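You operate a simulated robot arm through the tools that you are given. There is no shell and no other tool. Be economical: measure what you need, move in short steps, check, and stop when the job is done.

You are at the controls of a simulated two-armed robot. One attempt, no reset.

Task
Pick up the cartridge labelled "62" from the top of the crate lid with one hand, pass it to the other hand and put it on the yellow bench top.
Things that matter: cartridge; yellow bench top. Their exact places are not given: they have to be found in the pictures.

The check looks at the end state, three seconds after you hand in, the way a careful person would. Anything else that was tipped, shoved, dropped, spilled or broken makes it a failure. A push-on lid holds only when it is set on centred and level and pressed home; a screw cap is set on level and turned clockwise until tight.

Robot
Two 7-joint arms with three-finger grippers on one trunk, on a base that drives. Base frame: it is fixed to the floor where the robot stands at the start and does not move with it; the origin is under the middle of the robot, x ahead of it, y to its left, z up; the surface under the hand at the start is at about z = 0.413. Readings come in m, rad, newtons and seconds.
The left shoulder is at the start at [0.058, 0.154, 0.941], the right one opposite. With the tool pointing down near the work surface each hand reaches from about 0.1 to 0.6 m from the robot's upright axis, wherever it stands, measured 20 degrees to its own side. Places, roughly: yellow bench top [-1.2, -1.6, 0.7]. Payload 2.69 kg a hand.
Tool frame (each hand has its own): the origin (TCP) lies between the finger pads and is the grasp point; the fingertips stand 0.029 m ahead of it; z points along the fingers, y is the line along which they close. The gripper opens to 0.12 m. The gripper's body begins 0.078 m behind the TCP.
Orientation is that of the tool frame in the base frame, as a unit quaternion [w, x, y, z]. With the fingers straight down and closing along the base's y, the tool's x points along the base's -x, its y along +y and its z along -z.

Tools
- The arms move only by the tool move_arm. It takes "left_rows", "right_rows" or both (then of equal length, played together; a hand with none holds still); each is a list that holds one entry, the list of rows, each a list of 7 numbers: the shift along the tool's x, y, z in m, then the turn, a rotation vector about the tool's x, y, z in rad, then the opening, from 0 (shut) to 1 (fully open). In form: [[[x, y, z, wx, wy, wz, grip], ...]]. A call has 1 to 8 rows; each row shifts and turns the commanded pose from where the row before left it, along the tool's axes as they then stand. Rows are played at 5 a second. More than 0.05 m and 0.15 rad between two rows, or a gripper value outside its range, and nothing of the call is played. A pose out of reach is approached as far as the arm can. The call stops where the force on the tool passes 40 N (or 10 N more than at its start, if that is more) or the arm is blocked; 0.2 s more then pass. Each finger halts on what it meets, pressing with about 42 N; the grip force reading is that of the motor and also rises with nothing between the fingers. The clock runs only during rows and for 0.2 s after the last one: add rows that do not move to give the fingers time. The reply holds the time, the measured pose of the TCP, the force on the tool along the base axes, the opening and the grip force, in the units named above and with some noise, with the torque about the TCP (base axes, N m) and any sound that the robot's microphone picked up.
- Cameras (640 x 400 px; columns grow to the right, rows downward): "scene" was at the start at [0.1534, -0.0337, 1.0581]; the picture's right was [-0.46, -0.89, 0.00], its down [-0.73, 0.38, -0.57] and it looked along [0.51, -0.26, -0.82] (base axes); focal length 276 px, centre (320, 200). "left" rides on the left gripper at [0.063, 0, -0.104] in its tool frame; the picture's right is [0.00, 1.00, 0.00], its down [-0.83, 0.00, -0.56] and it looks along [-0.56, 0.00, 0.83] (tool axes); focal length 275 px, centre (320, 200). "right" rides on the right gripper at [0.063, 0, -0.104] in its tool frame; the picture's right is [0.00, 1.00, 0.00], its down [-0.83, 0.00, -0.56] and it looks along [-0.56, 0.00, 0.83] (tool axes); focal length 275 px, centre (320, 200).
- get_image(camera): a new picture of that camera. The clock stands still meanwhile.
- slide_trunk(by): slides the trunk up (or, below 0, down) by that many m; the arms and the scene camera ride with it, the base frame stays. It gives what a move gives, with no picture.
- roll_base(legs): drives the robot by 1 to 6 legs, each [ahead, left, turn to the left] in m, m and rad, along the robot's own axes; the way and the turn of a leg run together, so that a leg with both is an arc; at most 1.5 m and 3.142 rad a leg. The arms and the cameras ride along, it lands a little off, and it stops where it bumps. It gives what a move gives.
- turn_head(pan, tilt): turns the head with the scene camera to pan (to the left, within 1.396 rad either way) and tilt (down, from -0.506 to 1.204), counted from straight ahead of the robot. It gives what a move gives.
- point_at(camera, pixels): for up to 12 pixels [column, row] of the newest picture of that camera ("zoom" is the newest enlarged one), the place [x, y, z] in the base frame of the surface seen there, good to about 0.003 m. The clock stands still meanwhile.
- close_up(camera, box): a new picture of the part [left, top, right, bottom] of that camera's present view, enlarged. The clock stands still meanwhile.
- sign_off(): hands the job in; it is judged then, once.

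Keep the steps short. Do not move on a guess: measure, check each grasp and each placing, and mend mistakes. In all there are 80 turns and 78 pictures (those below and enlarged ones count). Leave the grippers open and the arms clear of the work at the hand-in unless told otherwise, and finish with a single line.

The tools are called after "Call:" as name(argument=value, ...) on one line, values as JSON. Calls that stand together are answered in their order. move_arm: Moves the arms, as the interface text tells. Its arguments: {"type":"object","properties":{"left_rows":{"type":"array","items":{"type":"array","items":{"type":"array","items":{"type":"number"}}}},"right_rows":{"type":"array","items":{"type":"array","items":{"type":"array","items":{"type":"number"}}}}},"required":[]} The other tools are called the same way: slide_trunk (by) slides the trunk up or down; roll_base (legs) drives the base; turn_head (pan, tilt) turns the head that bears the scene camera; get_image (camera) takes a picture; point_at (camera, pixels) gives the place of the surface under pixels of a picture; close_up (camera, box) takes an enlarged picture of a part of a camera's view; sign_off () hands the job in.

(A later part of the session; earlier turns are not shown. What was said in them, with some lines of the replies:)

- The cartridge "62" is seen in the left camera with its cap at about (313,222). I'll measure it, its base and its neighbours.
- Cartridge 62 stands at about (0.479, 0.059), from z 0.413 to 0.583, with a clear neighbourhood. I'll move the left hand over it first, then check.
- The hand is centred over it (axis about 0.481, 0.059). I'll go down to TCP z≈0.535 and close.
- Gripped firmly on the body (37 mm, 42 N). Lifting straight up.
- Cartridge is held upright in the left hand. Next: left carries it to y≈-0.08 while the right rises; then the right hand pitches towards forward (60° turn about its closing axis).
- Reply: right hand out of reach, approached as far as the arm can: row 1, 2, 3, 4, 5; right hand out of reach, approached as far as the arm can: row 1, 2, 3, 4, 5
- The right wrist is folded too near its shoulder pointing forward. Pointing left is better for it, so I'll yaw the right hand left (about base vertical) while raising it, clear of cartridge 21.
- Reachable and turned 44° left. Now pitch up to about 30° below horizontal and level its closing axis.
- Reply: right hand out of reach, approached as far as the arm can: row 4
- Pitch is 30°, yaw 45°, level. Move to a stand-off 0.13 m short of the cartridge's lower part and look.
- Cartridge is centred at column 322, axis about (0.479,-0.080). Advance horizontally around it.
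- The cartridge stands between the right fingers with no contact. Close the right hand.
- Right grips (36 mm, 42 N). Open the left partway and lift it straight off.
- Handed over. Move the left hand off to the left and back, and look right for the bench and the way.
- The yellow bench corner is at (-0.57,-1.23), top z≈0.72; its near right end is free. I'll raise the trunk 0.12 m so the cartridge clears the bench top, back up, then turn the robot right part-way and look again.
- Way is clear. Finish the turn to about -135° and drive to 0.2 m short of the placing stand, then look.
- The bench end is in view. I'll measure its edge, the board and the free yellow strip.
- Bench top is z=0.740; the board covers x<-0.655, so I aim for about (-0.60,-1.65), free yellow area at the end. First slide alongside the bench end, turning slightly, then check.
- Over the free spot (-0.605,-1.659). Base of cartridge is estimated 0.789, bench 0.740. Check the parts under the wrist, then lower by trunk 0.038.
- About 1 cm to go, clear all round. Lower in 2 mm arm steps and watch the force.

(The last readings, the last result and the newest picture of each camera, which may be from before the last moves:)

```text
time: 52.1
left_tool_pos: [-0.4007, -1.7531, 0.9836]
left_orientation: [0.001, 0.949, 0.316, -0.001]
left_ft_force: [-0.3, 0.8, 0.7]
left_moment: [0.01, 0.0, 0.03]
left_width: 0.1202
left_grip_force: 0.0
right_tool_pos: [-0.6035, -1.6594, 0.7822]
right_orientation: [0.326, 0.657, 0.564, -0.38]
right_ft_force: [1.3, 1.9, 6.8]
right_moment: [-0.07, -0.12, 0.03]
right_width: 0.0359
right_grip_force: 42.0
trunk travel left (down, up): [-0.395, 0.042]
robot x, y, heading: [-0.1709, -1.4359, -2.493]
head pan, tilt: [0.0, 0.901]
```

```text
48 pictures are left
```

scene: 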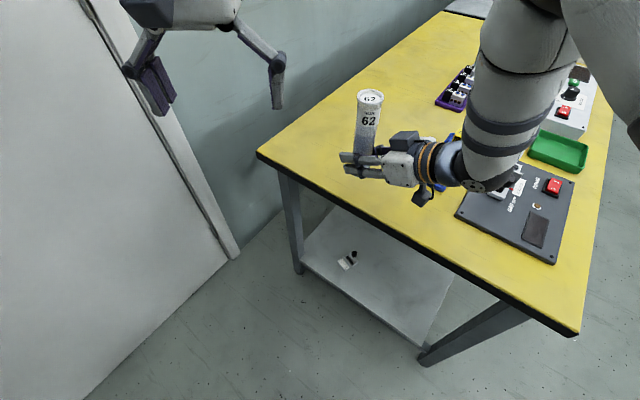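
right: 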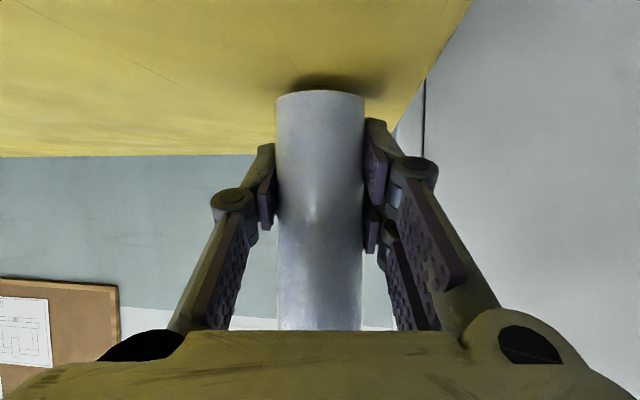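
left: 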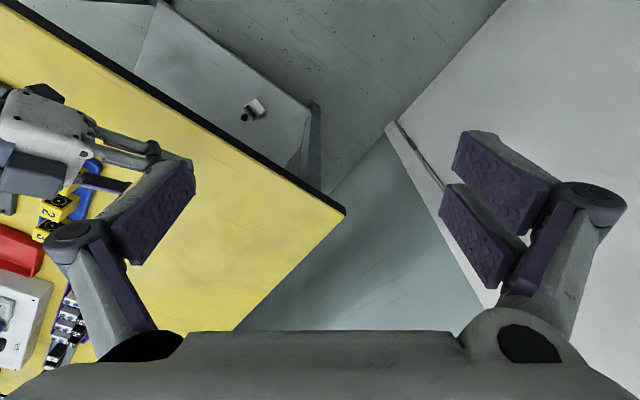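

Contact: 7 N upward at z 0.782. Open the right fingers slowly.

Call:
move_arm(right_rows=[[[0, 0, 0, 0, 0, 0, 0.33], [0, 0, 0, 0, 0, 0, 0.4], [0, 0, 0, 0, 0, 0, 0.5], [0, 0, 0, 0, 0, 0, 0.65], [0, 0, 0, 0, 0, 0, 0.65]]])

Call:
get_image(camera="right")

Call:
close_up(camera="scene", box=[280, 60, 540, 222])

```text
time: 53.3
left_tool_pos: [-0.4003, -1.7534, 0.9832]
left_orientation: [0.0, 0.948, 0.317, -0.001]
left_ft_force: [-0.8, -0.3, -0.6]
left_moment: [0.03, 0.0, 0.02]
left_width: 0.12
left_grip_force: 0.0
right_tool_pos: [-0.6032, -1.6592, 0.7812]
right_orientation: [0.326, 0.657, 0.565, -0.378]
right_ft_force: [-0.6, 0.3, 0.1]
right_moment: [-0.02, -0.02, -0.02]
right_width: 0.0781
right_grip_force: 0.1
trunk travel left (down, up): [-0.395, 0.042]
robot x, y, heading: [-0.1705, -1.4375, -2.504]
head pan, tilt: [0.0, 0.901]
```

```text
47 pictures are left
```

right: 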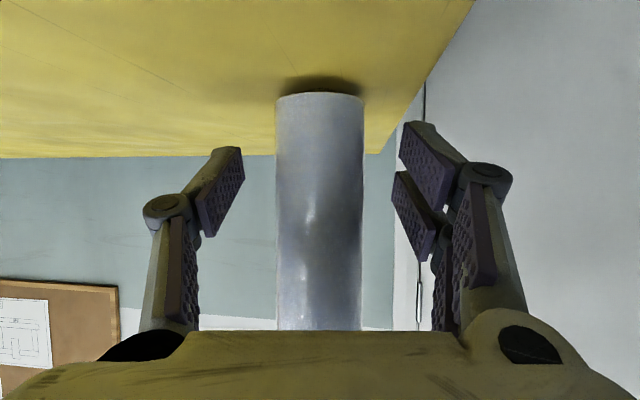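

```text
2.46 times, centred on (410, 141) of scene
```

zoom: 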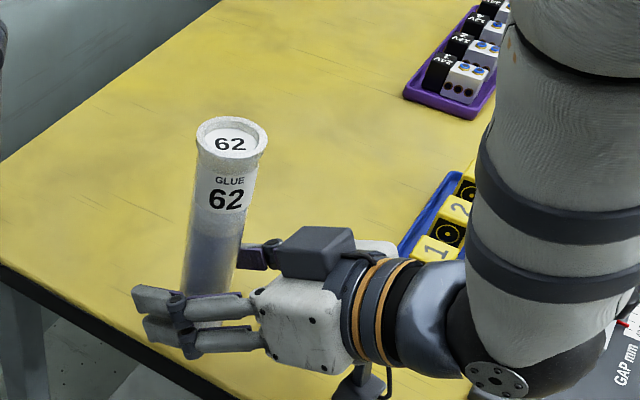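

The cartridge stands free on its own. Withdraw along the tool axis (back and up).

Call:
move_arm(right_rows=[[[0, 0, -0.02, 0, 0, 0, 0.65], [0, 0, -0.03, 0, 0, 0, 0.65], [0, 0, -0.03, 0, 0, 0, 0.65], [0, 0, -0.03, 0, 0, 0, 0.65], [0, 0, 0, 0, 0, 0, 0.65]]])

Call:
get_image(camera="scene")

```text
time: 54.5
left_tool_pos: [-0.4018, -1.7534, 0.9834]
left_orientation: [0.0, 0.949, 0.317, 0.001]
left_ft_force: [0.2, 0.0, -0.4]
left_moment: [0.01, 0.02, -0.01]
left_width: 0.1198
left_grip_force: 0.0
right_tool_pos: [-0.5887, -1.5653, 0.8372]
right_orientation: [0.326, 0.657, 0.565, -0.378]
right_ft_force: [0.0, -0.7, 0.2]
right_moment: [0.02, 0.03, -0.02]
right_width: 0.0778
right_grip_force: 0.0
trunk travel left (down, up): [-0.395, 0.042]
robot x, y, heading: [-0.1683, -1.4329, -2.494]
head pan, tilt: [0.0, 0.901]
```

```text
45 pictures are left
```

scene: 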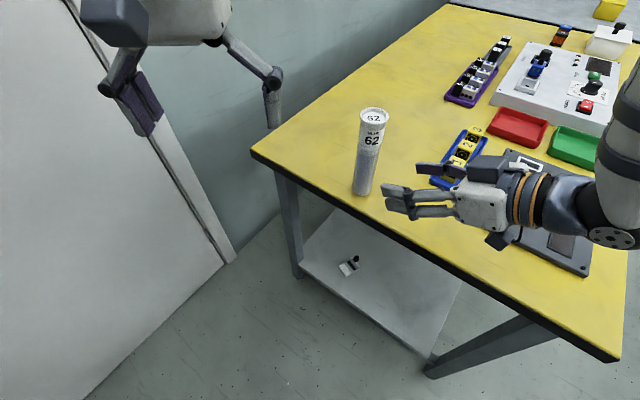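

Cartridge stands on the yellow top, hand free. Raise the trunk a little, open fully, and back off 0.1 m.

Call:
slide_trunk(by=0.04)

Call:
roll_base(legs=[[-0.1, 0, 0]])

Call:
move_arm(right_rows=[[[0, 0, 0, 0, 0, 0, 1], [0, 0, 0, 0, 0, 0, 1]]])

Call:
get_image(camera="scene")

Call:
point_at(camera="scene", pixels=[[370, 110]])

```text
time: 55.3
left_tool_pos: [-0.4021, -1.7544, 1.0219]
left_orientation: [0.0, 0.949, 0.316, 0.001]
left_ft_force: [0.4, 0.0, -0.1]
left_moment: [-0.03, -0.03, -0.03]
left_width: 0.1199
left_grip_force: 0.1
right_tool_pos: [-0.5897, -1.5653, 0.8748]
right_orientation: [0.325, 0.659, 0.564, -0.377]
right_ft_force: [-0.5, -0.2, -0.1]
right_moment: [-0.02, 0.0, 0.02]
right_width: 0.078
right_grip_force: 0.0
trunk travel left (down, up): [-0.435, 0.002]
robot x, y, heading: [-0.1724, -1.4373, -2.495]
head pan, tilt: [0.0, 0.901]
```

```text
time: 56.5
left_tool_pos: [-0.3222, -1.694, 1.023]
left_orientation: [0.0, 0.949, 0.316, 0.0]
left_ft_force: [-0.1, 0.4, 1.0]
left_moment: [0.01, 0.03, 0.0]
left_width: 0.1202
left_grip_force: 0.1
right_tool_pos: [-0.5112, -1.5065, 0.8769]
right_orientation: [0.326, 0.657, 0.564, -0.38]
right_ft_force: [-0.2, 0.1, 0.4]
right_moment: [0.0, 0.0, -0.01]
right_width: 0.078
right_grip_force: 0.0
trunk travel left (down, up): [-0.435, 0.002]
robot x, y, heading: [-0.0913, -1.3757, -2.498]
head pan, tilt: [0.0, 0.901]
```

```text
time: 57.1
left_tool_pos: [-0.3214, -1.6934, 1.0235]
left_orientation: [-0.001, 0.949, 0.316, 0.0]
left_ft_force: [0.2, 0.6, -0.3]
left_moment: [-0.02, 0.02, 0.01]
left_width: 0.1197
left_grip_force: 0.1
right_tool_pos: [-0.5104, -1.5061, 0.876]
right_orientation: [0.326, 0.657, 0.564, -0.379]
right_ft_force: [0.1, -0.2, -0.5]
right_moment: [-0.03, 0.0, -0.02]
right_width: 0.1202
right_grip_force: 0.1
trunk travel left (down, up): [-0.435, 0.002]
robot x, y, heading: [-0.0914, -1.3796, -2.501]
head pan, tilt: [0.0, 0.901]
```

```text
44 pictures are left
```

scene: 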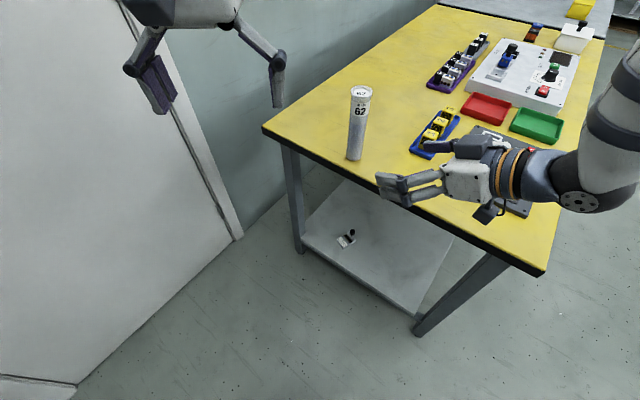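

```text
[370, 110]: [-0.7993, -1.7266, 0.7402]
```

The cartridge stands upright at about (-0.60,-1.66) on the yellow top, both grippers are open and clear, and nothing else looks disturbed. Handing in.

Call:
sign_off()

```text
The job is handed in.
```

Cartridge "62" was picked up with the left hand, passed to the right, and now stands upright on the yellow bench top; both grippers are open and clear, and nothing else was touched.
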